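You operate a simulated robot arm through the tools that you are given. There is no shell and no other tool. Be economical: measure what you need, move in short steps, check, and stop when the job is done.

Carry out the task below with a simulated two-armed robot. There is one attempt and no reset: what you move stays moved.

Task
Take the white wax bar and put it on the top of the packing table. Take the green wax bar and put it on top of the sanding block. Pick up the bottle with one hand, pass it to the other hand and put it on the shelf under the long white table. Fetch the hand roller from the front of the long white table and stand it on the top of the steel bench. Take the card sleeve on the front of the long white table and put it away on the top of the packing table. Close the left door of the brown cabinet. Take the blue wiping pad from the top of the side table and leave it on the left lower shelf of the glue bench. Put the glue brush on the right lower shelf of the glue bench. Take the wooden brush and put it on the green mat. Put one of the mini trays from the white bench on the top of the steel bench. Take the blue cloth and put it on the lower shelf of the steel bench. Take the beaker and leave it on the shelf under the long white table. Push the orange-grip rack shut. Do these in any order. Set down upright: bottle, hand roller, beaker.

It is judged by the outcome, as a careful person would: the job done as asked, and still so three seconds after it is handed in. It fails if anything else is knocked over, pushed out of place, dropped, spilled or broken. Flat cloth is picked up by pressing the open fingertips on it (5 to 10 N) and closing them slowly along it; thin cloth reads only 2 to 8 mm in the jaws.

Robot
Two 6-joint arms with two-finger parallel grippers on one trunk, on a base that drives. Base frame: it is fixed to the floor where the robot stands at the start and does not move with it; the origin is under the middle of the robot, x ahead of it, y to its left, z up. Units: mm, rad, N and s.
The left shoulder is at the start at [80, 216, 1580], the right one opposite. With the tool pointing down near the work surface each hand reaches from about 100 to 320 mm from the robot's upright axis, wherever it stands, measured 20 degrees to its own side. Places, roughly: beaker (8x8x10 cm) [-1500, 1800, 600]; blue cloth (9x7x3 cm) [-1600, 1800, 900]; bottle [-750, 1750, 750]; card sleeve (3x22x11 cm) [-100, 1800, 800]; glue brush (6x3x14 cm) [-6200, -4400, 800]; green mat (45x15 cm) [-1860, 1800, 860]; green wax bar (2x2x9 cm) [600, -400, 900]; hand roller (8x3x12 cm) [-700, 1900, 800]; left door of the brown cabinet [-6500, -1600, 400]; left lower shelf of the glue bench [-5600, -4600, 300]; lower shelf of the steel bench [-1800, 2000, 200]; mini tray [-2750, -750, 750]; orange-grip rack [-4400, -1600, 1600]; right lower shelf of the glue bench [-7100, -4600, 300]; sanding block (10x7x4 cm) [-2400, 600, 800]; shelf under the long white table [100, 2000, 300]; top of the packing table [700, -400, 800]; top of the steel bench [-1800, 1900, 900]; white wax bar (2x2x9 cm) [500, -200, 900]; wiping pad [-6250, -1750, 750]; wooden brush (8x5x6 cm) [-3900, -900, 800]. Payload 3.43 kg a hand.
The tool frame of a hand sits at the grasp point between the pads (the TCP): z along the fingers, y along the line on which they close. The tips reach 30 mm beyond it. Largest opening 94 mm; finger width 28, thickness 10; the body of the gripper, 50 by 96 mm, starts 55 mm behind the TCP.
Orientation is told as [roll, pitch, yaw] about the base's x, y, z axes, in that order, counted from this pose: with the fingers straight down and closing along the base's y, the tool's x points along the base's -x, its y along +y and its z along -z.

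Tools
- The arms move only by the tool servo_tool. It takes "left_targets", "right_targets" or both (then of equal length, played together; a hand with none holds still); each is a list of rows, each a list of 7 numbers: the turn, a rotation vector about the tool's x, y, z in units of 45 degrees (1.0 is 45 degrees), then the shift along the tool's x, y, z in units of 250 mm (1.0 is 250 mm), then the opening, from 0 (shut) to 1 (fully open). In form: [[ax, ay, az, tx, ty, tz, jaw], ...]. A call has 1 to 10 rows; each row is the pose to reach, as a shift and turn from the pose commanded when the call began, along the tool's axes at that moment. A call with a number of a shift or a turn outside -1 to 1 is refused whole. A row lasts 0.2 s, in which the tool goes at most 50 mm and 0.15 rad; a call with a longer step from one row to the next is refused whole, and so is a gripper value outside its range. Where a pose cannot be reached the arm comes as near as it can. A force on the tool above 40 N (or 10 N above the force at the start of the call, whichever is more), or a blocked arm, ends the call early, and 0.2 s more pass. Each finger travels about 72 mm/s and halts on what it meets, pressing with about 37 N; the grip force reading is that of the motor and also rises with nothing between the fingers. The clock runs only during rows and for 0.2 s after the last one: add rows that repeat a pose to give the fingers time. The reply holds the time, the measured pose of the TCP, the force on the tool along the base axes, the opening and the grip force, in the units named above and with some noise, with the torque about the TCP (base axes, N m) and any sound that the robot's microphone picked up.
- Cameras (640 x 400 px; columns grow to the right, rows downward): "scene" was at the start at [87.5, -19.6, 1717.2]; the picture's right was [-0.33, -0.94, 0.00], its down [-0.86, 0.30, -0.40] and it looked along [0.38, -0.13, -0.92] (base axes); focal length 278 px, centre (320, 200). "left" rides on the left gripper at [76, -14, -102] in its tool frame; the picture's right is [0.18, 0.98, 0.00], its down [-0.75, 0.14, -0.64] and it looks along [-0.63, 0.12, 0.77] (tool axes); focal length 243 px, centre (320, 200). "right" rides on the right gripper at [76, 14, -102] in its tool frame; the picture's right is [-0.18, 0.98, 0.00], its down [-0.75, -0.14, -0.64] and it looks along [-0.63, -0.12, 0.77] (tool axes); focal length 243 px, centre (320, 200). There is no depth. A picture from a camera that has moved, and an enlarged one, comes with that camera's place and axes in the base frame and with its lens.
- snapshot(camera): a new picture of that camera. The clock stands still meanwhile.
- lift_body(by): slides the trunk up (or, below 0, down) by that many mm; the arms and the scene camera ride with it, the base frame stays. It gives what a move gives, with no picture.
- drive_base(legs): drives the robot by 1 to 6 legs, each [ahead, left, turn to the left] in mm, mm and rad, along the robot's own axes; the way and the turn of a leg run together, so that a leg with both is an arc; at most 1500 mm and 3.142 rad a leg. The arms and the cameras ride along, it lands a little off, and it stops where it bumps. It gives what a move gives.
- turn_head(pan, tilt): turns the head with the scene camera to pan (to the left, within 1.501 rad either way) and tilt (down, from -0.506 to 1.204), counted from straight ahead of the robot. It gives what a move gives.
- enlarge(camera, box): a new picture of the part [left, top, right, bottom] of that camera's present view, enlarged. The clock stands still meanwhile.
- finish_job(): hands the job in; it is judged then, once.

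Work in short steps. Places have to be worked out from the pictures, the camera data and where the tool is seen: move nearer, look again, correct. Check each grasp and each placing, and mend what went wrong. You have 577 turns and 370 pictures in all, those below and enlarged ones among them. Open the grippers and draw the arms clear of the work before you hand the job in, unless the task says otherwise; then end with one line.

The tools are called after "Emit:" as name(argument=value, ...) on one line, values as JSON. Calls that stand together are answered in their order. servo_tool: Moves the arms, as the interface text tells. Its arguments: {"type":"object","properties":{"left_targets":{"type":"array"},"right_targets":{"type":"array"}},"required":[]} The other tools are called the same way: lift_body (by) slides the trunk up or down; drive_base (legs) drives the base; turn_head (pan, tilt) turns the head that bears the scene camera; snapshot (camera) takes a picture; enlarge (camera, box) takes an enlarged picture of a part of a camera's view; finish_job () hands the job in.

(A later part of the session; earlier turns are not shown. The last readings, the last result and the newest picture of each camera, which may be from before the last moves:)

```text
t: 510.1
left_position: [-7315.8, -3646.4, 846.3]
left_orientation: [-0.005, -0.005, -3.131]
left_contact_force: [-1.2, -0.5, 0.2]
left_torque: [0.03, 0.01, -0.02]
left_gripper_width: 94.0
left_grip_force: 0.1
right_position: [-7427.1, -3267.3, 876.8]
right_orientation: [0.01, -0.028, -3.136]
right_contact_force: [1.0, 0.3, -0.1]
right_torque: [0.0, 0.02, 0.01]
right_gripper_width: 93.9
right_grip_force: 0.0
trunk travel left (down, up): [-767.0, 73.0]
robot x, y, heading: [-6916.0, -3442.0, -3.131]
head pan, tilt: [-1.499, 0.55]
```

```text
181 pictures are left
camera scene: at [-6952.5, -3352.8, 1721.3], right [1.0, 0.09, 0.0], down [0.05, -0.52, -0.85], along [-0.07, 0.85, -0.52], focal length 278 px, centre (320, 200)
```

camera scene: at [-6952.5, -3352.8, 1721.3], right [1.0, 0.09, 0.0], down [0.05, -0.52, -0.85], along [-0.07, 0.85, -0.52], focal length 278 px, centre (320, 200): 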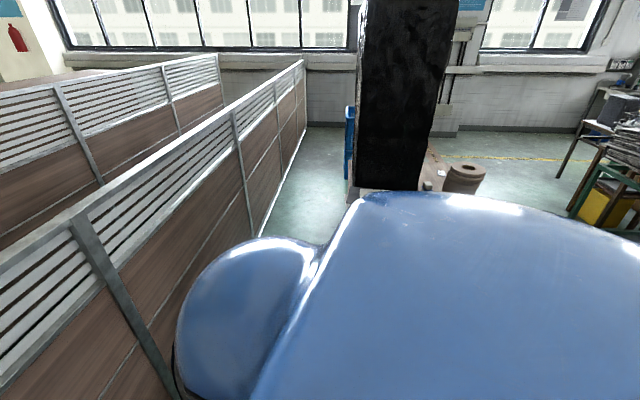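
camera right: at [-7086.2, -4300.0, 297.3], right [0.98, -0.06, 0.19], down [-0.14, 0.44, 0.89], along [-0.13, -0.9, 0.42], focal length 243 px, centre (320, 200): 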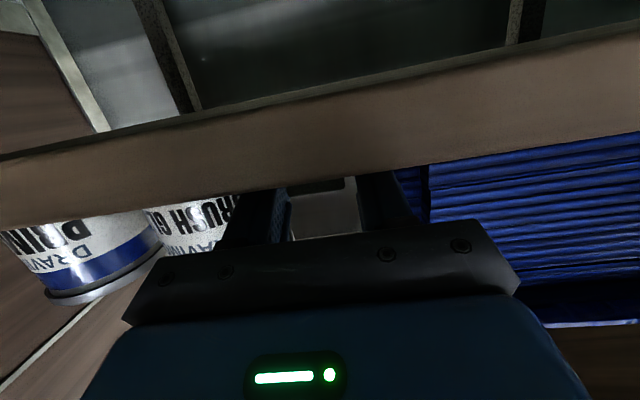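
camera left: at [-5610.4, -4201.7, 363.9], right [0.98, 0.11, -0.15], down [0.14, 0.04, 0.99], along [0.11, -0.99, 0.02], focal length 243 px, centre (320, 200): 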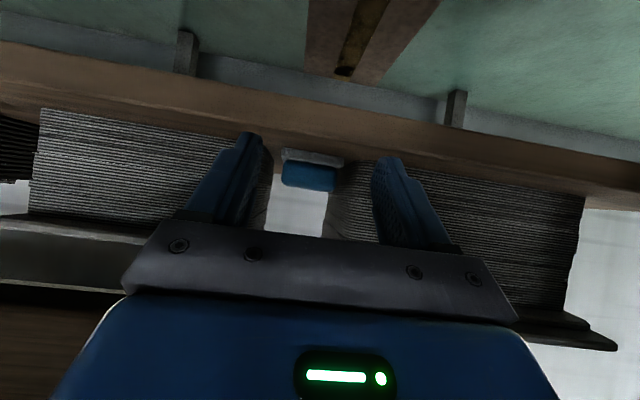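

Emit:
drive_base(legs=[[0, 0, -1.57]])

Emit:
turn_head(pan=0, tilt=0.5)

Emit:
snapshot(camera="scene")

```text
t: 514.3
left_position: [-7119.5, -3040.9, 846.2]
left_orientation: [-0.003, -0.005, 1.58]
left_contact_force: [-0.1, 0.0, 0.2]
left_torque: [-0.01, 0.01, -0.01]
left_gripper_width: 94.3
left_grip_force: 0.2
right_position: [-6739.7, -2930.7, 876.7]
right_orientation: [0.011, -0.028, 1.576]
right_contact_force: [0.1, 0.1, 0.7]
right_torque: [0.0, 0.0, -0.01]
right_gripper_width: 93.9
right_grip_force: 0.1
trunk travel left (down, up): [-767.0, 73.0]
robot x, y, heading: [-6916.9, -3441.7, 1.577]
head pan, tilt: [-1.499, 0.55]
```

```text
t: 515.9
left_position: [-7120.9, -3041.9, 845.3]
left_orientation: [-0.002, -0.006, 1.58]
left_contact_force: [-0.2, -0.3, -0.7]
left_torque: [0.0, 0.01, -0.02]
left_gripper_width: 93.9
left_grip_force: 0.0
right_position: [-6741.2, -2930.7, 877.6]
right_orientation: [0.009, -0.026, 1.576]
right_contact_force: [-0.3, 0.2, 0.1]
right_torque: [0.0, 0.01, -0.01]
right_gripper_width: 93.8
right_grip_force: 0.0
trunk travel left (down, up): [-767.0, 73.0]
robot x, y, heading: [-6917.2, -3439.3, 1.584]
head pan, tilt: [0.0, 0.499]
```

```text
180 pictures are left
camera scene: at [-6915.9, -3320.5, 1725.8], right [1.0, 0.01, 0.0], down [0.01, -0.48, -0.88], along [-0.01, 0.88, -0.48], focal length 278 px, centre (320, 200)
```

scene: 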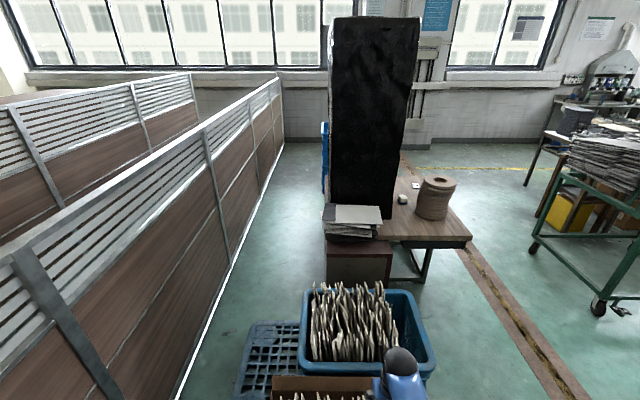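

I go back around to the east side of the table and look beneath it at low height.

Emit:
drive_base(legs=[[0, -1050, 0], [1200, -250, 0], [0, 0, 1.0]])

Emit:
lift_body(by=-400)

Emit:
turn_head(pan=0, tilt=0.4)

Emit:
snapshot(camera="scene")

```text
t: 529.6
left_position: [-6111.1, -2166.7, 846.6]
left_orientation: [-0.005, -0.004, 2.595]
left_contact_force: [0.6, -0.3, -0.2]
left_torque: [0.03, 0.02, -0.01]
left_gripper_width: 94.0
left_grip_force: 0.0
right_position: [-6005.0, -1785.5, 877.7]
right_orientation: [0.01, -0.026, 2.592]
right_contact_force: [0.0, 0.4, -0.3]
right_torque: [0.03, 0.01, 0.05]
right_gripper_width: 94.1
right_grip_force: 0.0
trunk travel left (down, up): [-767.0, 73.0]
robot x, y, heading: [-5660.4, -2203.9, 2.599]
head pan, tilt: [0.0, 0.499]
```

```text
t: 531.1
left_position: [-6109.3, -2167.8, 732.6]
left_orientation: [-0.003, -0.01, 2.596]
left_contact_force: [-0.5, 0.6, 0.2]
left_torque: [0.01, 0.01, -0.01]
left_gripper_width: 93.8
left_grip_force: 0.1
right_position: [-6003.5, -1788.1, 769.7]
right_orientation: [0.016, -0.025, 2.593]
right_contact_force: [5.4, -1.6, 9.9]
right_torque: [-0.53, 0.02, 0.15]
right_gripper_width: 93.9
right_grip_force: 0.0
trunk travel left (down, up): [-655.0, 185.0]
robot x, y, heading: [-5661.5, -2205.8, 2.599]
head pan, tilt: [0.0, 0.499]
stopped: the force on the tool passed its limit at 98 N (the readings are from after the stop); the commanded pose is now the measured one
```

```text
t: 531.8
left_position: [-6108.8, -2167.8, 732.9]
left_orientation: [-0.002, -0.007, 2.594]
left_contact_force: [0.7, -0.7, 1.1]
left_torque: [0.03, 0.0, 0.01]
left_gripper_width: 94.1
left_grip_force: 0.1
right_position: [-6004.5, -1787.6, 769.4]
right_orientation: [0.014, -0.025, 2.593]
right_contact_force: [6.6, -2.7, 8.0]
right_torque: [-0.46, -0.12, 0.37]
right_gripper_width: 93.8
right_grip_force: 0.0
trunk travel left (down, up): [-655.0, 185.0]
robot x, y, heading: [-5663.5, -2208.0, 2.601]
head pan, tilt: [0.0, 0.4]
```

```text
179 pictures are left
camera scene: at [-5764.6, -2142.8, 1622.2], right [0.52, 0.86, 0.0], down [0.33, -0.2, -0.92], along [-0.79, 0.48, -0.39], focal length 278 px, centre (320, 200)
```

scene: 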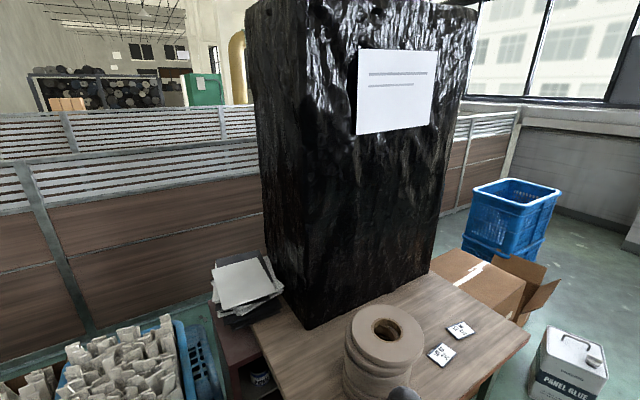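

The right fingertips met the table edge while lowering. I raise, back away, then lower for a look beneath.

Emit:
lift_body(by=80)

Emit:
drive_base(legs=[[-260, 200, 0]])

Emit:
enlarge(camera="scene", box=[160, 220, 420, 400])

```text
t: 533.0
left_position: [-6110.5, -2166.9, 812.7]
left_orientation: [-0.004, -0.005, 2.594]
left_contact_force: [0.7, 0.2, 0.3]
left_torque: [0.0, 0.0, 0.02]
left_gripper_width: 94.2
left_grip_force: 0.1
right_position: [-6005.8, -1787.4, 849.1]
right_orientation: [0.016, -0.022, 2.594]
right_contact_force: [1.2, 0.9, -0.5]
right_torque: [0.02, -0.03, 0.0]
right_gripper_width: 93.9
right_grip_force: 0.2
trunk travel left (down, up): [-735.0, 105.0]
robot x, y, heading: [-5661.9, -2204.5, 2.596]
head pan, tilt: [0.0, 0.4]
```

```text
t: 535.1
left_position: [-5993.0, -2471.2, 812.0]
left_orientation: [-0.001, -0.004, 2.591]
left_contact_force: [0.0, 0.9, 0.0]
left_torque: [-0.01, 0.0, -0.02]
left_gripper_width: 93.9
left_grip_force: 0.1
right_position: [-5886.0, -2091.5, 848.7]
right_orientation: [0.018, -0.023, 2.586]
right_contact_force: [-0.9, 0.5, 0.0]
right_torque: [-0.03, 0.01, 0.0]
right_gripper_width: 94.0
right_grip_force: 0.0
trunk travel left (down, up): [-735.0, 105.0]
robot x, y, heading: [-5543.5, -2513.0, 2.6]
head pan, tilt: [0.0, 0.4]
```

```text
2.22 times, centred on (290, 310) of scene
camera zoom: at [-5648.6, -2445.7, 1701.8], right [0.52, 0.85, 0.0], down [0.33, -0.2, -0.92], along [-0.79, 0.48, -0.39], focal length 618 px, centre (387, -44)
```

zoom: 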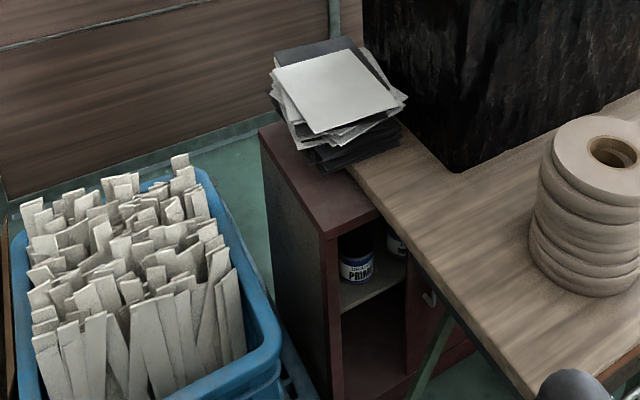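

The dark-red cabinet's left compartment is open. I lower the trunk to see its left door.

Emit:
lift_body(by=-400)

Emit:
turn_head(pan=0, tilt=0.45)

Emit:
snapshot(camera="scene")

Emit:
enlarge(camera="scene", box=[180, 150, 420, 330])

```text
t: 539.0
left_position: [-5991.4, -2471.8, 413.3]
left_orientation: [-0.005, -0.006, 2.59]
left_contact_force: [-0.4, -0.7, 1.4]
left_torque: [0.02, -0.02, 0.01]
left_gripper_width: 93.8
left_grip_force: 0.1
right_position: [-5885.0, -2093.3, 449.4]
right_orientation: [0.016, -0.023, 2.589]
right_contact_force: [-0.7, -0.5, 0.1]
right_torque: [-0.02, -0.03, 0.01]
right_gripper_width: 94.1
right_grip_force: 0.1
trunk travel left (down, up): [-335.0, 505.0]
robot x, y, heading: [-5544.3, -2512.4, 2.595]
head pan, tilt: [0.0, 0.4]
```

```text
t: 539.6
left_position: [-5991.5, -2472.8, 413.6]
left_orientation: [-0.002, -0.007, 2.59]
left_contact_force: [0.0, 0.9, 0.5]
left_torque: [-0.01, 0.0, 0.0]
left_gripper_width: 94.0
left_grip_force: 0.1
right_position: [-5884.6, -2092.6, 449.1]
right_orientation: [0.017, -0.024, 2.588]
right_contact_force: [0.1, -0.5, -0.1]
right_torque: [0.0, -0.02, 0.0]
right_gripper_width: 94.1
right_grip_force: 0.1
trunk travel left (down, up): [-335.0, 505.0]
robot x, y, heading: [-5543.3, -2513.8, 2.596]
head pan, tilt: [0.0, 0.45]
```

```text
177 pictures are left
camera scene: at [-5646.8, -2449.0, 1297.4], right [0.52, 0.85, 0.0], down [0.37, -0.23, -0.9], along [-0.77, 0.47, -0.44], focal length 278 px, centre (320, 200)
```

scene: 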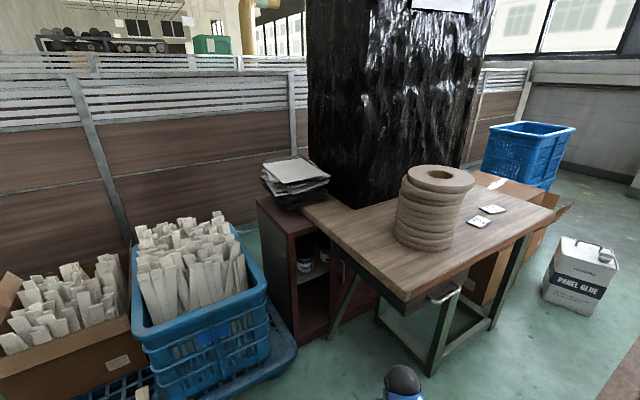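

```text
2.22 times, centred on (300, 240) of scene
camera zoom: at [-5646.8, -2449.0, 1297.4], right [0.52, 0.85, 0.0], down [0.37, -0.23, -0.9], along [-0.77, 0.47, -0.44], focal length 618 px, centre (364, 111)
```

zoom: 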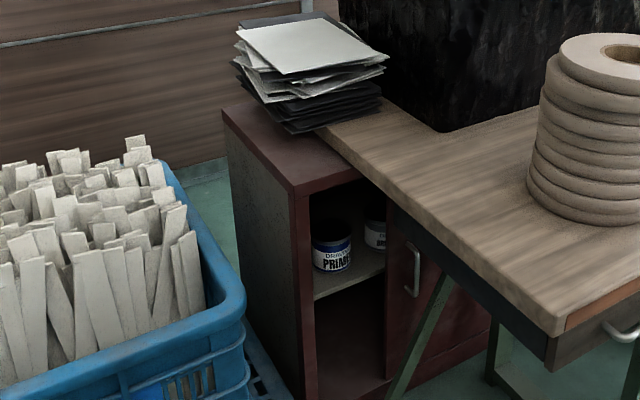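

The open left compartment with a handle to its right at y≈-1840 indicates a sliding left door pushed to the right (it must slide toward -y). I face west at about (-5590,-2080) and turn the right hand horizontal to inspect.

Emit:
drive_base(legs=[[0, 0, 0.546], [0, -420, 0]])

Emit:
servo_tool(right_targets=[[0, -0.16, 0, 0, 0, 0, 0.6], [0, -0.32, 0, 0, 0, 0, 0.6], [0, -0.48, 0, 0, 0, 0, 0.6], [0, -0.64, 0, 0, 0, 0, 0.6], [0, -0.8, 0, 0, 0, 0, 0.6], [0, -0.96, 0, 0, 0, 0, 0.6]])

Emit:
servo_tool(right_targets=[[0, -0.16, 0, 0, 0, 0, 0.6], [0, -0.32, 0, 0, 0, 0, 0.6], [0, -0.48, 0, 0, 0, 0, 0.6], [0, -0.64, 0, 0, 0, 0, 0.6], [0, -0.8, 0, 0, 0, 0, 0.6], [0, -1.0, 0, 0, 0, 0, 0.6]])

Emit:
snapshot(camera="right")

Emit:
snapshot(camera="scene")

```text
t: 543.5
left_position: [-5945.6, -2334.4, 413.8]
left_orientation: [-0.004, -0.008, -3.133]
left_contact_force: [0.2, 0.1, 0.0]
left_torque: [0.0, 0.02, -0.02]
left_gripper_width: 94.0
left_grip_force: 0.2
right_position: [-6054.1, -1965.0, 448.4]
right_orientation: [0.016, -0.022, -3.109]
right_contact_force: [-0.5, -0.6, 0.8]
right_torque: [0.02, 0.02, -0.02]
right_gripper_width: 93.9
right_grip_force: 0.1
trunk travel left (down, up): [-335.0, 505.0]
robot x, y, heading: [-5545.6, -2127.4, -3.128]
head pan, tilt: [0.0, 0.45]
stopped in leg 2: the robot was blocked; the commanded pose is now the measured one
```

```text
t: 544.9
left_position: [-5943.5, -2334.4, 413.8]
left_orientation: [-0.005, -0.008, -3.134]
left_contact_force: [0.9, -0.4, 0.1]
left_torque: [0.0, -0.01, -0.02]
left_gripper_width: 93.6
left_grip_force: 0.0
right_position: [-6052.9, -1963.8, 448.6]
right_orientation: [0.024, -0.777, -3.128]
right_contact_force: [0.2, 0.2, 0.5]
right_torque: [-0.01, 0.01, 0.0]
right_gripper_width: 56.4
right_grip_force: 0.1
trunk travel left (down, up): [-335.0, 505.0]
robot x, y, heading: [-5545.0, -2132.2, -3.127]
head pan, tilt: [0.0, 0.45]
```

```text
refused: row 6 steps farther than a row can; nothing moved
```

```text
175 pictures are left
camera right: at [-5927.2, -1973.7, 467.9], right [-0.1, -0.98, 0.15], down [-0.09, 0.15, 0.98], along [-0.99, 0.09, -0.11], focal length 243 px, centre (320, 200)
```

right: 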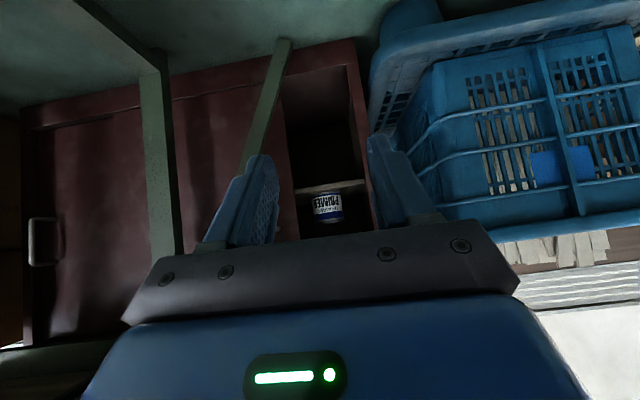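

```text
174 pictures are left
camera scene: at [-5664.5, -2130.7, 1297.4], right [-0.01, 1.0, 0.0], down [0.44, 0.01, -0.9], along [-0.9, -0.01, -0.44], focal length 278 px, centre (320, 200)
```

scene: 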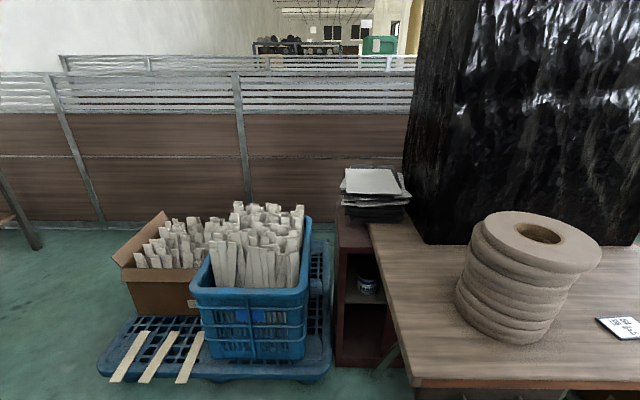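

I see it now: two sliding doors; the left one is pushed north, its handle hidden behind my finger near (−6424,−1840,443). I finish tilting to horizontal and shift toward it.

Emit:
servo_tool(right_targets=[[0, -0.17, 0, 0, 0, 0, 0.5], [0, -0.34, 0, 0, 0, 0, 0.5], [0, -0.51, 0, 0, 0, 0, 0.5], [0, -0.68, 0, 0, 0, 0, 0.5], [0, -0.85, 0, 0, 0, 0, 0.5], [0, -1.0, 0, 0, 0, 0, 0.5]])

Emit:
servo_tool(right_targets=[[0, 0, 0, 0, -0.15, 0, 0.5], [0, 0, 0, 0, -0.3, 0, 0.5], [0, 0, 0, 0, -0.45, 0, 0.5], [0, 0, 0, 0, -0.45, 0, 0.5]])

Emit:
snapshot(camera="right")

```text
t: 546.3
left_position: [-5944.6, -2333.8, 413.4]
left_orientation: [-0.003, -0.007, -3.132]
left_contact_force: [0.1, 0.3, -0.7]
left_torque: [-0.01, 0.0, -0.01]
left_gripper_width: 94.1
left_grip_force: 0.0
right_position: [-6054.9, -1944.3, 441.8]
right_orientation: [1.255, -1.417, 1.818]
right_contact_force: [-1.3, -4.3, 2.5]
right_torque: [0.04, -0.16, -0.3]
right_gripper_width: 46.9
right_grip_force: 0.1
right hand out of reach, approached as far as the arm can: row 4, 5
trunk travel left (down, up): [-335.0, 505.0]
robot x, y, heading: [-5545.3, -2128.8, -3.13]
head pan, tilt: [0.0, 0.45]
```

```text
t: 547.3
left_position: [-5944.1, -2334.1, 413.0]
left_orientation: [-0.004, -0.007, -3.132]
left_contact_force: [-0.4, 0.7, -0.6]
left_torque: [-0.02, -0.03, 0.04]
left_gripper_width: 94.0
left_grip_force: 0.0
right_position: [-6052.7, -1955.6, 447.5]
right_orientation: [0.888, -1.55, 2.277]
right_contact_force: [-0.2, 0.0, 0.3]
right_torque: [0.0, -0.02, -0.01]
right_gripper_width: 47.0
right_grip_force: 0.1
right hand out of reach, approached as far as the arm can: row 1, 2, 3, 4
trunk travel left (down, up): [-335.0, 505.0]
robot x, y, heading: [-5542.6, -2127.6, -3.128]
head pan, tilt: [0.0, 0.45]
```

```text
173 pictures are left
camera right: at [-5950.2, -1968.8, 373.2], right [0.02, -0.98, 0.2], down [0.63, 0.17, 0.76], along [-0.78, 0.11, 0.62], focal length 243 px, centre (320, 200)
```

right: 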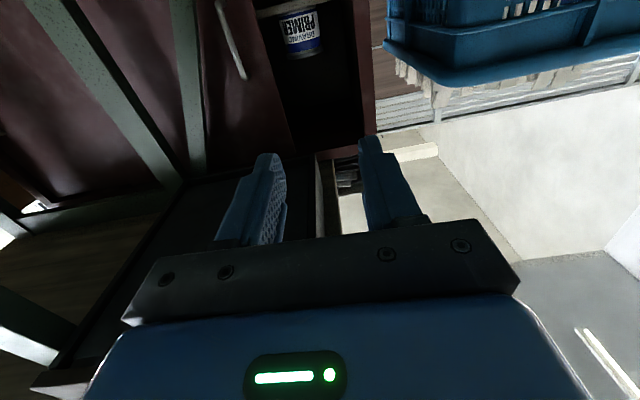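

The handle is a vertical bar at about (-6424,-1825, z 340–450), with a table strut just north of it, so I'll approach diagonally from the south-east. Back out, turn the robot to heading 2.5 and reposition.

Emit:
drive_base(legs=[[0, 400, 0], [0, 0, -0.655]])

Emit:
drive_base(legs=[[200, 100, 0]])

Emit:
snapshot(camera="right")

Emit:
snapshot(camera="scene")

```text
t: 551.6
left_position: [-5980.7, -2451.9, 414.1]
left_orientation: [-0.003, -0.007, 2.486]
left_contact_force: [0.0, -0.6, -0.6]
left_torque: [0.01, -0.03, -0.01]
left_gripper_width: 94.1
left_grip_force: 0.0
right_position: [-5833.9, -2088.2, 449.0]
right_orientation: [0.894, -1.549, 1.607]
right_contact_force: [1.0, -0.5, 0.1]
right_torque: [0.02, 0.01, 0.01]
right_gripper_width: 46.8
right_grip_force: 0.0
trunk travel left (down, up): [-335.0, 505.0]
robot x, y, heading: [-5538.1, -2539.1, 2.491]
head pan, tilt: [0.0, 0.45]
```

```text
t: 553.3
left_position: [-6201.8, -2413.1, 413.8]
left_orientation: [-0.003, -0.006, 2.492]
left_contact_force: [-0.4, 0.6, -1.2]
left_torque: [0.02, -0.02, 0.04]
left_gripper_width: 94.1
left_grip_force: 0.1
right_position: [-6055.9, -2048.8, 447.4]
right_orientation: [0.841, -1.55, 1.663]
right_contact_force: [0.2, 0.3, 0.4]
right_torque: [-0.02, -0.03, -0.01]
right_gripper_width: 46.9
right_grip_force: 0.0
trunk travel left (down, up): [-335.0, 505.0]
robot x, y, heading: [-5757.5, -2499.3, 2.496]
head pan, tilt: [0.0, 0.45]
```

```text
172 pictures are left
camera right: at [-5982.2, -2122.8, 372.9], right [-0.58, -0.79, 0.2], down [0.6, -0.25, 0.76], along [-0.55, 0.56, 0.62], focal length 243 px, centre (320, 200)
```

right: 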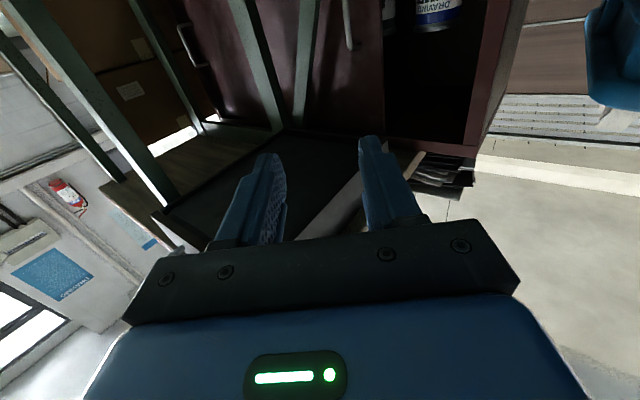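

```text
171 pictures are left
camera scene: at [-5856.4, -2424.3, 1297.3], right [0.6, 0.8, 0.0], down [0.35, -0.26, -0.9], along [-0.72, 0.54, -0.44], focal length 278 px, centre (320, 200)
```

scene: 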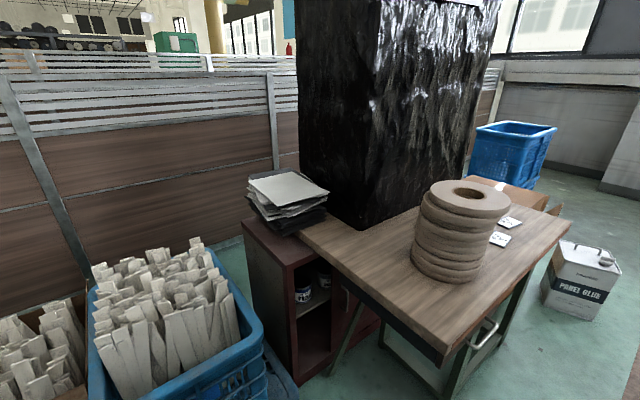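

Triangulated: handle ≈ (-6488,-1807,400); the strut is ≈ (-6368,-1785), clear of the diagonal. I tuck the left hand in, then drive 320 mm along the approach.

Emit:
servo_tool(left_targets=[[0, 0, 0, 0.1, -0.15, 0, 1], [0, 0, 0, 0.2, -0.3, 0, 1], [0, 0, 0, 0.3, -0.45, 0, 1], [0, 0, 0, 0.35, -0.55, 0, 1], [0, 0, 0, 0.35, -0.55, 0, 1]])

Emit:
lift_body(by=-50)

Emit:
drive_base(legs=[[300, 0, 0]])

Emit:
snapshot(camera="right")

Emit:
snapshot(camera="scene")

```text
t: 554.5
left_position: [-6047.7, -2357.2, 414.2]
left_orientation: [-0.003, -0.006, 2.492]
left_contact_force: [0.2, -0.5, 0.1]
left_torque: [-0.03, -0.03, 0.02]
left_gripper_width: 94.1
left_grip_force: 0.0
right_position: [-6055.8, -2048.6, 449.4]
right_orientation: [0.88, -1.549, 1.63]
right_contact_force: [-0.2, 0.2, 0.3]
right_torque: [0.0, -0.01, 0.0]
right_gripper_width: 46.9
right_grip_force: 0.0
trunk travel left (down, up): [-335.0, 505.0]
robot x, y, heading: [-5756.9, -2495.8, 2.492]
head pan, tilt: [0.0, 0.45]
```

```text
t: 555.4
left_position: [-6047.7, -2357.6, 364.4]
left_orientation: [-0.004, -0.005, 2.491]
left_contact_force: [-0.3, -0.2, -0.5]
left_torque: [-0.01, 0.01, 0.0]
left_gripper_width: 93.8
left_grip_force: 0.1
right_position: [-6056.7, -2049.4, 398.6]
right_orientation: [0.888, -1.549, 1.619]
right_contact_force: [0.6, -0.7, -0.6]
right_torque: [0.01, -0.02, 0.01]
right_gripper_width: 47.0
right_grip_force: 0.2
trunk travel left (down, up): [-285.0, 555.0]
robot x, y, heading: [-5761.3, -2500.9, 2.498]
head pan, tilt: [0.0, 0.45]
```

```text
t: 557.5
left_position: [-6286.9, -2177.3, 363.6]
left_orientation: [-0.004, -0.007, 2.487]
left_contact_force: [0.1, 0.1, 0.3]
left_torque: [-0.03, 0.0, -0.01]
left_gripper_width: 94.1
left_grip_force: 0.1
right_position: [-6292.0, -1868.4, 397.7]
right_orientation: [0.841, -1.549, 1.663]
right_contact_force: [-0.5, -0.7, -0.2]
right_torque: [-0.02, -0.01, -0.02]
right_gripper_width: 46.9
right_grip_force: 0.0
trunk travel left (down, up): [-285.0, 555.0]
robot x, y, heading: [-5997.7, -2322.5, 2.496]
head pan, tilt: [0.0, 0.45]
```

```text
170 pictures are left
camera right: at [-6219.0, -1942.3, 322.7], right [-0.59, -0.79, 0.2], down [0.6, -0.25, 0.76], along [-0.55, 0.56, 0.62], focal length 243 px, centre (320, 200)
```

right: 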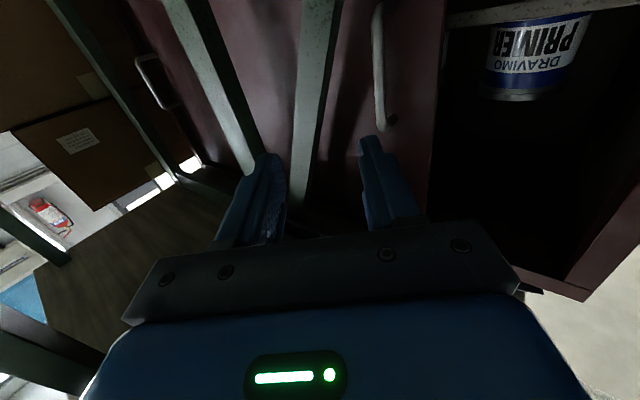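

```text
169 pictures are left
camera scene: at [-6093.6, -2243.7, 1247.3], right [0.6, 0.8, 0.0], down [0.35, -0.26, -0.9], along [-0.72, 0.54, -0.44], focal length 278 px, centre (320, 200)
```

scene: 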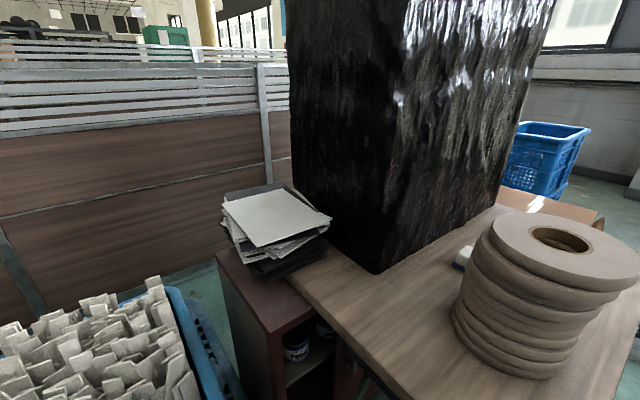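

Handle now at about (-6445,-1835,390). Shift the hand 64 mm left, then extend 100 mm and look.

Emit:
servo_tool(right_targets=[[0, 0, 0, 0.02, 0.13, 0, 0.5], [0, 0, 0, 0.03, 0.256, 0, 0.5], [0, 0, 0, 0.03, 0.256, 0.12, 0.5], [0, 0, 0, 0.03, 0.256, 0.28, 0.5], [0, 0, 0, 0.03, 0.256, 0.36, 0.5], [0, 0, 0, 0.03, 0.256, 0.36, 0.5]])

Emit:
snapshot(camera="right")

```text
t: 558.9
left_position: [-6285.3, -2177.1, 363.3]
left_orientation: [-0.003, -0.007, 2.485]
left_contact_force: [0.5, 0.1, 0.6]
left_torque: [0.01, 0.02, 0.02]
left_gripper_width: 93.9
left_grip_force: 0.0
right_position: [-6402.3, -1868.6, 391.3]
right_orientation: [0.867, -1.55, 1.638]
right_contact_force: [0.8, -0.1, -0.3]
right_torque: [0.0, -0.03, -0.01]
right_gripper_width: 47.2
right_grip_force: 0.0
trunk travel left (down, up): [-285.0, 555.0]
robot x, y, heading: [-6000.6, -2317.0, 2.492]
head pan, tilt: [0.0, 0.45]
```

```text
168 pictures are left
camera right: at [-6329.1, -1941.1, 316.4], right [-0.59, -0.79, 0.2], down [0.6, -0.25, 0.76], along [-0.55, 0.56, 0.62], focal length 243 px, centre (320, 200)
```

right: 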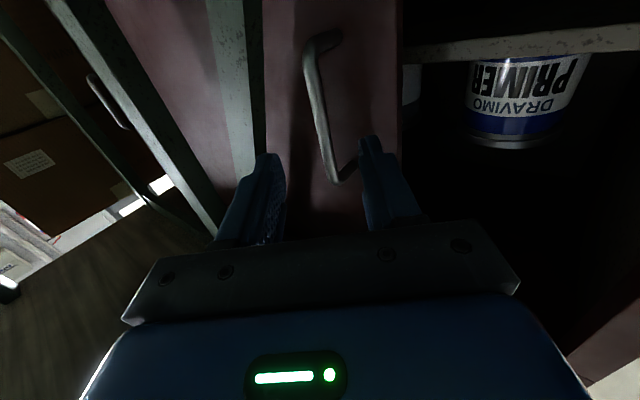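

The handle is straight ahead between the fingers. Advance 50 mm, 10 mm down, and close on it.

Emit:
servo_tool(right_targets=[[0, 0, 0, 0.04, -0.004, 0.08, 0.5], [0, 0, 0, 0.045, -0.008, 0.15, 0.5], [0, 0, 0, 0.045, -0.008, 0.2, 0.5], [0, 0, 0, 0.045, -0.008, 0.2, 0.3], [0, 0, 0, 0.045, -0.008, 0.2, 0.1], [0, 0, 0, 0.045, -0.008, 0.2, 0.0], [0, 0, 0, 0.045, -0.008, 0.2, 0.0]])

Emit:
snapshot(camera="right")

```text
t: 560.5
left_position: [-6285.8, -2176.8, 363.4]
left_orientation: [-0.005, -0.006, 2.489]
left_contact_force: [-0.2, 0.2, -0.7]
left_torque: [0.0, -0.01, -0.02]
left_gripper_width: 94.3
left_grip_force: 0.0
right_position: [-6441.2, -1834.9, 378.7]
right_orientation: [0.861, -1.549, 1.643]
right_contact_force: [-0.1, 0.4, -0.5]
right_torque: [0.03, -0.02, -0.02]
right_gripper_width: 0.0
right_grip_force: 33.4
trunk travel left (down, up): [-285.0, 555.0]
robot x, y, heading: [-5999.5, -2317.9, 2.487]
head pan, tilt: [0.0, 0.45]
```

```text
167 pictures are left
camera right: at [-6367.4, -1909.2, 303.4], right [-0.59, -0.79, 0.2], down [0.6, -0.25, 0.76], along [-0.55, 0.56, 0.62], focal length 243 px, centre (320, 200)
```

right: 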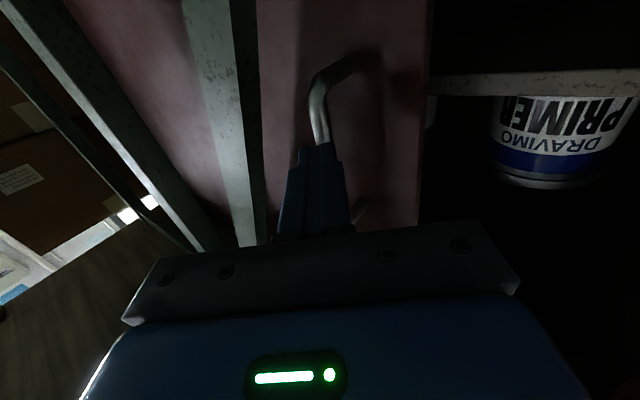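

Just short of the bar. Open, advance until near the door, and close again.

Emit:
servo_tool(right_targets=[[0, 0, 0, 0, 0, 0, 0.25], [0, 0, 0, 0, 0, 0, 0.45], [0, 0, 0, 0, 0, 0.04, 0.45], [0, 0, 0, 0, 0, 0.08, 0.45], [0, 0, 0, 0, 0, 0.12, 0.45], [0, 0, 0, 0, 0, 0.15, 0.45], [0, 0, 0, 0, 0, 0.15, 0.45]])

Emit:
snapshot(camera="right")

```text
t: 562.0
left_position: [-6285.9, -2177.2, 363.3]
left_orientation: [-0.005, -0.007, 2.486]
left_contact_force: [0.2, 0.3, -0.3]
left_torque: [-0.01, 0.0, -0.03]
left_gripper_width: 94.0
left_grip_force: 0.1
right_position: [-6462.8, -1821.6, 393.6]
right_orientation: [0.873, -1.551, 1.631]
right_contact_force: [0.9, 0.4, 0.0]
right_torque: [0.03, 0.02, 0.02]
right_gripper_width: 42.3
right_grip_force: 0.1
right hand out of reach, approached as far as the arm can: row 3, 4, 5, 6, 7
trunk travel left (down, up): [-285.0, 555.0]
robot x, y, heading: [-5997.3, -2316.8, 2.49]
head pan, tilt: [0.0, 0.45]
```

```text
166 pictures are left
camera right: at [-6388.9, -1895.2, 319.0], right [-0.59, -0.79, 0.2], down [0.6, -0.25, 0.76], along [-0.55, 0.56, 0.62], focal length 243 px, centre (320, 200)
```

right: 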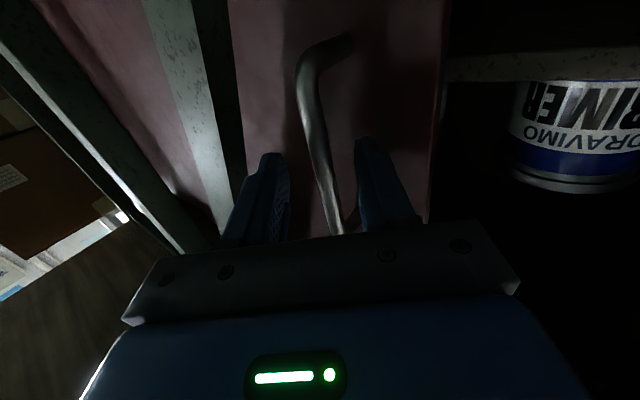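

The bar is now between the fingers. Close.

Emit:
servo_tool(right_targets=[[0, 0, 0, 0, 0, 0, 0.3], [0, 0, 0, 0, 0, 0, 0.15], [0, 0, 0, 0, 0, 0, 0.0], [0, 0, 0, 0, 0, 0, 0.0]])

Emit:
snapshot(camera="right")

```text
t: 563.0
left_position: [-6285.9, -2177.2, 363.2]
left_orientation: [-0.004, -0.006, 2.49]
left_contact_force: [0.9, 0.3, 1.1]
left_torque: [-0.01, 0.01, -0.02]
left_gripper_width: 93.9
left_grip_force: 0.0
right_position: [-6463.1, -1821.3, 394.8]
right_orientation: [0.771, -1.551, 1.734]
right_contact_force: [-7.2, -2.5, -0.5]
right_torque: [1.0, -0.88, 0.16]
right_gripper_width: 12.2
right_grip_force: 44.9
trunk travel left (down, up): [-285.0, 555.0]
robot x, y, heading: [-5998.3, -2315.5, 2.493]
head pan, tilt: [0.0, 0.45]
```

```text
165 pictures are left
camera right: at [-6389.6, -1895.6, 319.0], right [-0.58, -0.79, 0.2], down [0.6, -0.25, 0.76], along [-0.55, 0.56, 0.62], focal length 243 px, centre (320, 200)
```

right: 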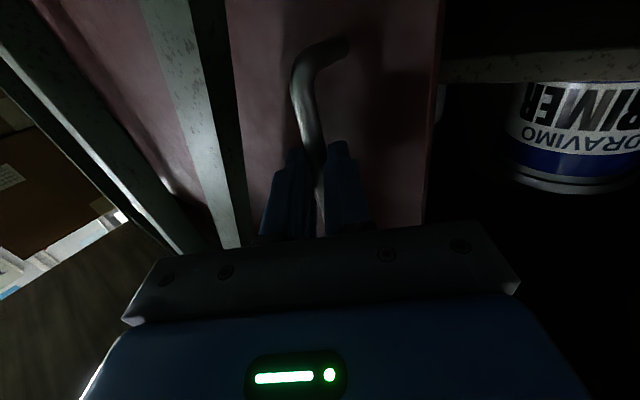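

Gripped (12 mm). Try sliding it 25 mm toward -y.

Emit:
servo_tool(right_targets=[[0, 0, 0, 0, 0.02, -0.015, 0.0], [0, 0, 0, 0, 0.04, -0.03, 0.0], [0, 0, 0, 0, 0.06, -0.044, 0.0], [0, 0, 0, 0, 0.08, -0.059, 0.0]])

Emit:
snapshot(camera="right")

```text
t: 564.0
left_position: [-6286.3, -2178.1, 362.9]
left_orientation: [-0.005, -0.007, 2.489]
left_contact_force: [-0.2, 0.4, 0.0]
left_torque: [0.03, 0.01, -0.01]
left_gripper_width: 94.1
left_grip_force: 0.0
right_position: [-6462.3, -1846.1, 393.6]
right_orientation: [0.796, -1.55, 1.709]
right_contact_force: [-12.8, 1.5, -3.2]
right_torque: [1.55, -0.07, 0.22]
right_gripper_width: 11.9
right_grip_force: 44.8
trunk travel left (down, up): [-285.0, 555.0]
robot x, y, heading: [-5996.0, -2320.1, 2.495]
head pan, tilt: [0.0, 0.45]
```

```text
164 pictures are left
camera right: at [-6389.7, -1920.6, 319.1], right [-0.59, -0.79, 0.2], down [0.6, -0.25, 0.76], along [-0.55, 0.56, 0.62], focal length 243 px, centre (320, 200)
```

right: 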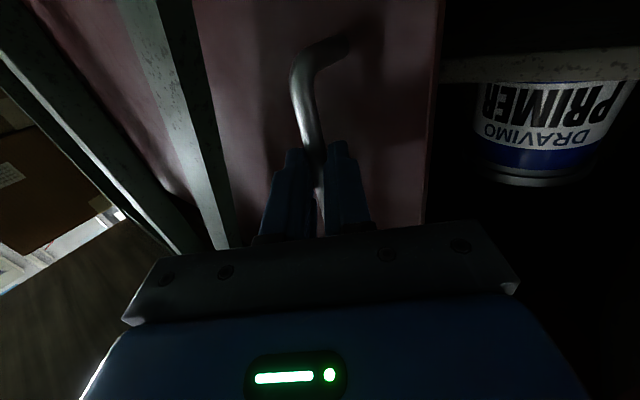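

It slides. Continue toward -y.

Emit:
servo_tool(right_targets=[[0, 0, 0, 0, 0.05, -0.037, 0.0], [0, 0, 0, 0, 0.1, -0.074, 0.0], [0, 0, 0, 0, 0.15, -0.11, 0.0], [0, 0, 0, 0, 0.2, -0.147, 0.0], [0, 0, 0, 0, 0.25, -0.184, 0.0], [0, 0, 0, 0, 0.3, -0.221, 0.0], [0, 0, 0, 0, 0.35, -0.258, 0.0], [0, 0, 0, 0, 0.4, -0.295, 0.0]])

Emit:
snapshot(camera="right")

```text
t: 565.9
left_position: [-6286.8, -2182.8, 360.9]
left_orientation: [0.005, 0.006, 2.487]
left_contact_force: [-5.4, -15.0, 3.8]
left_torque: [1.2, -0.51, -0.04]
left_gripper_width: 84.9
left_grip_force: 0.1
right_position: [-6463.2, -1969.3, 394.2]
right_orientation: [0.401, -1.547, 2.103]
right_contact_force: [-11.6, -1.7, -6.6]
right_torque: [0.72, -1.48, 0.25]
right_gripper_width: 11.8
right_grip_force: 44.6
trunk travel left (down, up): [-285.0, 555.0]
robot x, y, heading: [-6000.3, -2318.6, 2.491]
head pan, tilt: [0.0, 0.45]
stopped in row 8 (left hand): the force on the tool passed its limit at 48 N (the readings are from after the stop); the commanded pose is now the measured one
```

```text
163 pictures are left
camera right: at [-6388.7, -2042.0, 320.2], right [-0.59, -0.79, 0.19], down [0.59, -0.25, 0.77], along [-0.55, 0.56, 0.61], focal length 243 px, centre (320, 200)
```

right: 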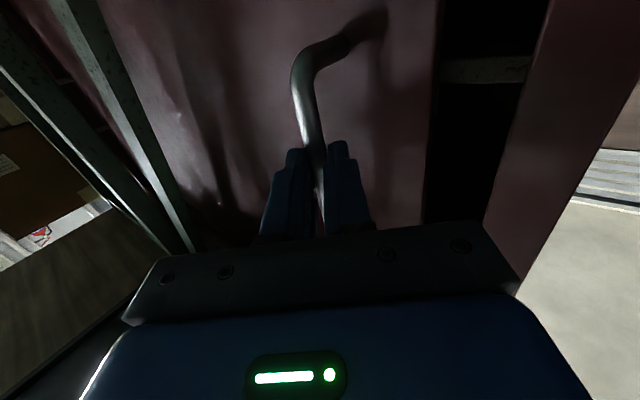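

The left hand is in the way; move it aside, then finish the slide by strafing the base.

Emit:
servo_tool(left_targets=[[0, 0, 0, 0.1, 0.08, 0, 1], [0, 0, 0, 0.2, 0.16, 0, 1], [0, 0, 0, 0.28, 0.24, 0, 1], [0, 0, 0, 0.28, 0.24, 0, 1]])

Emit:
drive_base(legs=[[-33, 44, 0]])

Emit:
snapshot(camera="right")

```text
t: 566.9
left_position: [-6265.9, -2270.0, 362.2]
left_orientation: [0.002, 0.004, 2.487]
left_contact_force: [0.1, 0.2, 0.5]
left_torque: [-0.02, 0.02, 0.02]
left_gripper_width: 93.8
left_grip_force: 0.1
right_position: [-6463.9, -1967.5, 394.4]
right_orientation: [0.589, -1.546, 1.915]
right_contact_force: [-13.6, -1.2, -16.2]
right_torque: [0.58, -1.25, 0.21]
right_gripper_width: 11.9
right_grip_force: 44.9
trunk travel left (down, up): [-285.0, 555.0]
robot x, y, heading: [-5999.9, -2317.3, 2.493]
head pan, tilt: [0.0, 0.45]
```

```text
t: 567.9
left_position: [-6265.2, -2310.7, 362.8]
left_orientation: [0.002, 0.002, 2.485]
left_contact_force: [-0.2, 0.1, -0.7]
left_torque: [0.0, 0.0, 0.0]
left_gripper_width: 94.1
left_grip_force: 0.0
right_position: [-6460.6, -2004.1, 396.8]
right_orientation: [0.602, -1.548, 1.89]
right_contact_force: [0.0, -0.6, -0.7]
right_torque: [0.96, -1.21, -0.1]
right_gripper_width: 11.8
right_grip_force: 44.6
trunk travel left (down, up): [-285.0, 555.0]
robot x, y, heading: [-5997.4, -2357.6, 2.489]
head pan, tilt: [0.0, 0.45]
stopped in leg 1: the force on the tool passed its limit at 117 N (the readings are from after the stop); the commanded pose is now the measured one
```

```text
162 pictures are left
camera right: at [-6387.7, -2079.3, 321.5], right [-0.6, -0.78, 0.2], down [0.59, -0.26, 0.76], along [-0.54, 0.57, 0.61], focal length 243 px, centre (320, 200)
```

right: 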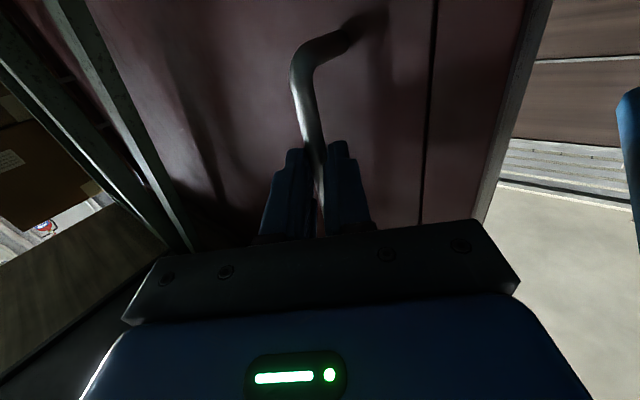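

The door has hit its stop against the stile: closed. Open and withdraw.

Emit:
servo_tool(right_targets=[[0, 0, 0, 0, 0, 0, 0.2], [0, 0, 0, 0, 0, 0, 0.4], [0, 0, 0, 0, 0, 0, 0.45], [0, 0, 0, 0, 0, -0.1, 0.45], [0, 0, 0, 0, 0, -0.25, 0.45], [0, 0, 0, 0, 0, -0.4, 0.45], [0, 0, 0, 0, 0, -0.4, 0.45]])

Emit:
drive_base(legs=[[-250, 0, 0]])

Emit:
snapshot(camera="right")

Emit:
enlarge(camera="scene", box=[180, 180, 460, 360])

```text
t: 569.5
left_position: [-6264.8, -2309.8, 364.5]
left_orientation: [0.004, 0.002, 2.483]
left_contact_force: [0.1, -0.5, -0.2]
left_torque: [-0.01, -0.01, -0.03]
left_gripper_width: 94.3
left_grip_force: 0.1
right_position: [-6380.5, -2065.8, 398.0]
right_orientation: [0.774, -1.544, 1.718]
right_contact_force: [-0.5, 0.6, 0.3]
right_torque: [0.05, 0.03, 0.0]
right_gripper_width: 42.2
right_grip_force: 0.0
trunk travel left (down, up): [-285.0, 555.0]
robot x, y, heading: [-5998.7, -2359.3, 2.485]
head pan, tilt: [0.0, 0.45]
```

```text
t: 571.3
left_position: [-6062.9, -2462.5, 363.4]
left_orientation: [0.004, 0.003, 2.483]
left_contact_force: [0.1, 0.3, 0.1]
left_torque: [-0.01, 0.03, 0.02]
left_gripper_width: 94.2
left_grip_force: 0.0
right_position: [-6179.4, -2218.2, 399.1]
right_orientation: [0.826, -1.547, 1.665]
right_contact_force: [0.1, 0.1, 0.4]
right_torque: [0.01, -0.01, 0.01]
right_gripper_width: 42.2
right_grip_force: 0.1
trunk travel left (down, up): [-285.0, 555.0]
robot x, y, heading: [-5795.5, -2513.6, 2.495]
head pan, tilt: [0.0, 0.45]
```

```text
161 pictures are left
camera right: at [-6106.5, -2293.1, 324.2], right [-0.6, -0.78, 0.2], down [0.59, -0.26, 0.76], along [-0.54, 0.57, 0.62], focal length 243 px, centre (320, 200)
```

right: 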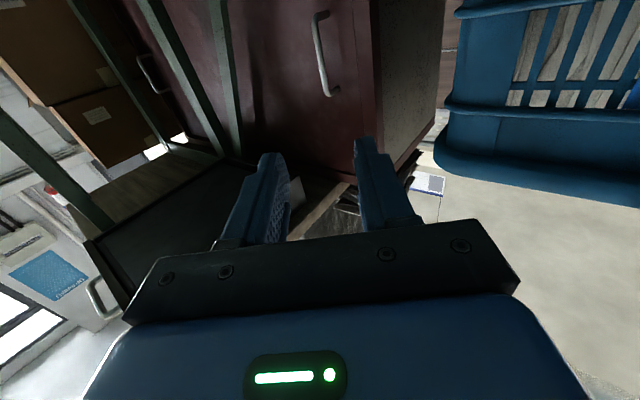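

```text
2.22 times, centred on (320, 270) of scene
camera zoom: at [-5890.9, -2438.0, 1247.5], right [0.61, 0.8, 0.0], down [0.35, -0.26, -0.9], along [-0.72, 0.55, -0.43], focal length 618 px, centre (320, 44)
```

zoom: 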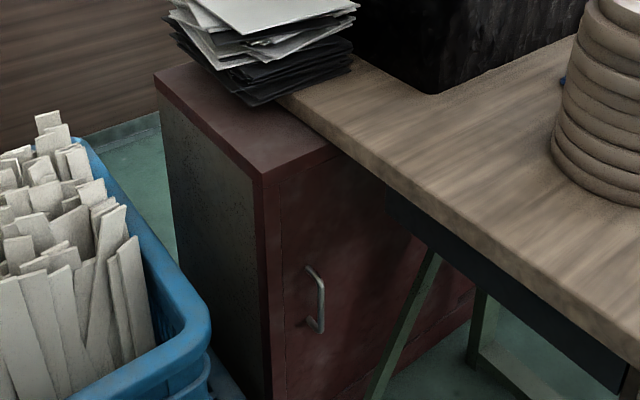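

Left door is closed. Next the orange-grip rack. Restore the right hand, raise, and turn toward the rack to look.

Emit:
servo_tool(right_targets=[[0, 0.16, 0, 0, 0, 0, 1], [0, 0.32, 0, 0, 0, 0, 1], [0, 0.48, 0, 0, 0, 0, 1], [0, 0.64, 0, 0, 0, 0, 1], [0, 0.8, 0, 0, 0, 0, 1], [0, 0.96, 0, 0, 0, 0, 1]])

Emit:
servo_tool(right_targets=[[0, 0.16, 0, 0, 0, 0, 1], [0, 0.32, 0, 0, 0, 0, 1], [0, 0.48, 0, 0, 0, 0, 1], [0, 0.64, 0, 0, 0, 0.05, 1], [0, 0.8, 0, 0, 0, 0.05, 1], [0, 0.96, 0, 0.05, 0, 0.05, 1], [0, 1.0, 0, 0.1, 0, 0.05, 1]])

Emit:
lift_body(by=400)

Emit:
drive_base(legs=[[0, 0, -1.9]])

Emit:
turn_head(pan=0, tilt=0.1)

Emit:
snapshot(camera="scene")

```text
t: 572.7
left_position: [-6063.4, -2463.2, 362.1]
left_orientation: [0.003, 0.002, 2.486]
left_contact_force: [-0.1, 0.6, -0.4]
left_torque: [-0.02, -0.04, 0.01]
left_gripper_width: 93.8
left_grip_force: 0.1
right_position: [-6180.6, -2218.2, 397.7]
right_orientation: [0.027, -0.797, 2.473]
right_contact_force: [0.7, -0.1, 0.3]
right_torque: [-0.02, 0.01, -0.01]
right_gripper_width: 94.1
right_grip_force: 0.0
trunk travel left (down, up): [-285.0, 555.0]
robot x, y, heading: [-5796.5, -2510.3, 2.492]
head pan, tilt: [0.0, 0.45]
```

```text
t: 574.3
left_position: [-6063.0, -2462.8, 364.4]
left_orientation: [0.004, 0.002, 2.483]
left_contact_force: [0.1, 0.1, -0.5]
left_torque: [0.0, -0.02, -0.03]
left_gripper_width: 93.9
left_grip_force: 0.0
right_position: [-6171.8, -2223.6, 371.4]
right_orientation: [0.019, -0.013, 2.49]
right_contact_force: [0.1, 0.4, 0.0]
right_torque: [0.03, 0.01, 0.0]
right_gripper_width: 94.0
right_grip_force: 0.0
trunk travel left (down, up): [-285.0, 555.0]
robot x, y, heading: [-5796.8, -2507.2, 2.494]
head pan, tilt: [0.0, 0.45]
```

```text
t: 578.1
left_position: [-6063.2, -2463.8, 762.7]
left_orientation: [0.004, 0.002, 2.483]
left_contact_force: [0.4, 0.6, 0.5]
left_torque: [0.01, 0.01, 0.01]
left_gripper_width: 93.9
left_grip_force: 0.0
right_position: [-6172.6, -2223.3, 771.4]
right_orientation: [0.018, -0.015, 2.49]
right_contact_force: [0.3, 0.4, 1.1]
right_torque: [0.02, 0.0, 0.04]
right_gripper_width: 93.9
right_grip_force: 0.1
trunk travel left (down, up): [-685.0, 155.0]
robot x, y, heading: [-5797.3, -2508.9, 2.494]
head pan, tilt: [0.0, 0.45]
```

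```text
t: 583.1
left_position: [-5665.8, -2272.8, 762.7]
left_orientation: [0.004, 0.003, 0.586]
left_contact_force: [0.5, 0.6, -0.6]
left_torque: [0.01, -0.01, 0.0]
left_gripper_width: 94.1
left_grip_force: 0.1
right_position: [-5401.9, -2246.6, 771.6]
right_orientation: [0.018, -0.015, 0.594]
right_contact_force: [-0.9, -0.4, 0.3]
right_torque: [0.0, 0.01, 0.03]
right_gripper_width: 94.3
right_grip_force: 0.0
trunk travel left (down, up): [-685.0, 155.0]
robot x, y, heading: [-5795.6, -2509.6, 0.594]
head pan, tilt: [0.0, 0.45]
```

```text
t: 583.9
left_position: [-5664.4, -2273.7, 762.6]
left_orientation: [0.005, 0.002, 0.588]
left_contact_force: [-0.1, -0.2, -0.3]
left_torque: [0.07, -0.01, 0.0]
left_gripper_width: 93.9
left_grip_force: 0.0
right_position: [-5402.7, -2247.8, 770.9]
right_orientation: [0.019, -0.015, 0.593]
right_contact_force: [-0.1, -0.5, 0.2]
right_torque: [0.0, -0.02, -0.01]
right_gripper_width: 94.2
right_grip_force: 0.0
trunk travel left (down, up): [-685.0, 155.0]
robot x, y, heading: [-5793.4, -2511.1, 0.595]
head pan, tilt: [0.0, 0.099]
```

```text
159 pictures are left
camera scene: at [-5693.1, -2442.7, 1679.9], right [0.56, -0.83, 0.0], down [-0.08, -0.06, -0.99], along [0.82, 0.56, -0.1], focal length 278 px, centre (320, 200)
```

scene: 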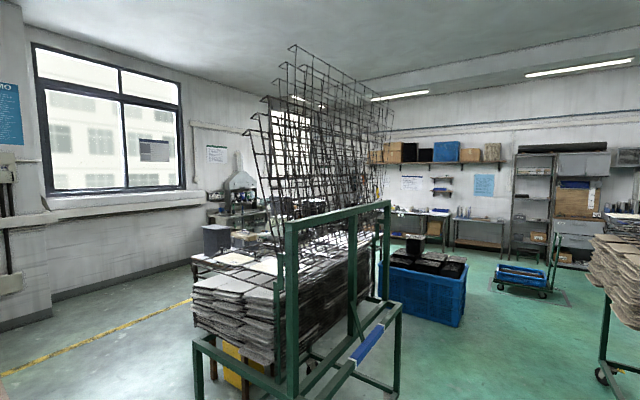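

Emit:
enlarge(camera="scene", box=[180, 30, 420, 230])

Emit:
enlarge(camera="scene", box=[180, 190, 420, 390])

```text
2.00 times, centred on (300, 130) of scene
camera zoom: at [-5693.1, -2442.7, 1679.9], right [0.56, -0.83, 0.0], down [-0.08, -0.06, -0.99], along [0.82, 0.56, -0.1], focal length 556 px, centre (360, 340)
```

zoom: 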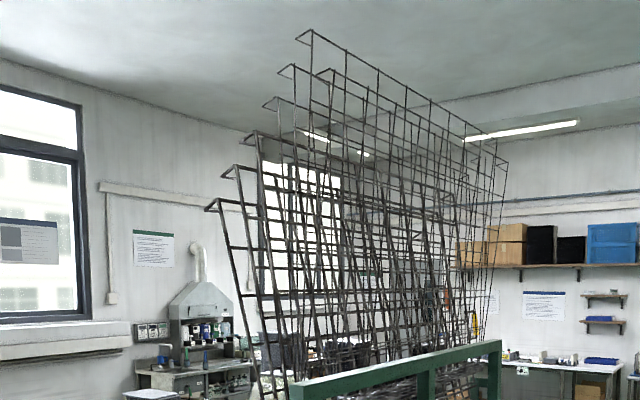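

```text
2.00 times, centred on (300, 290) of scene
camera zoom: at [-5693.1, -2442.7, 1679.9], right [0.56, -0.83, 0.0], down [-0.08, -0.06, -0.99], along [0.82, 0.56, -0.1], focal length 556 px, centre (360, 20)
```

zoom: 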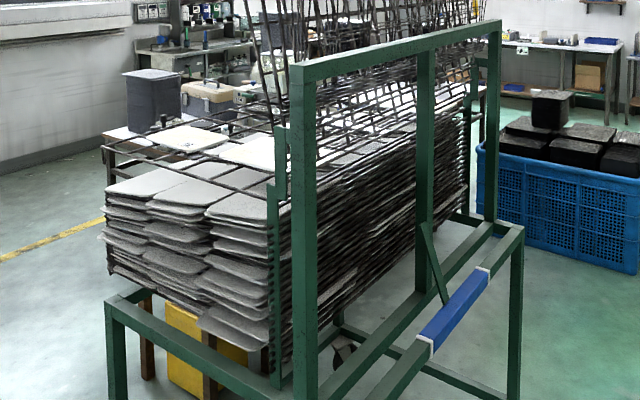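

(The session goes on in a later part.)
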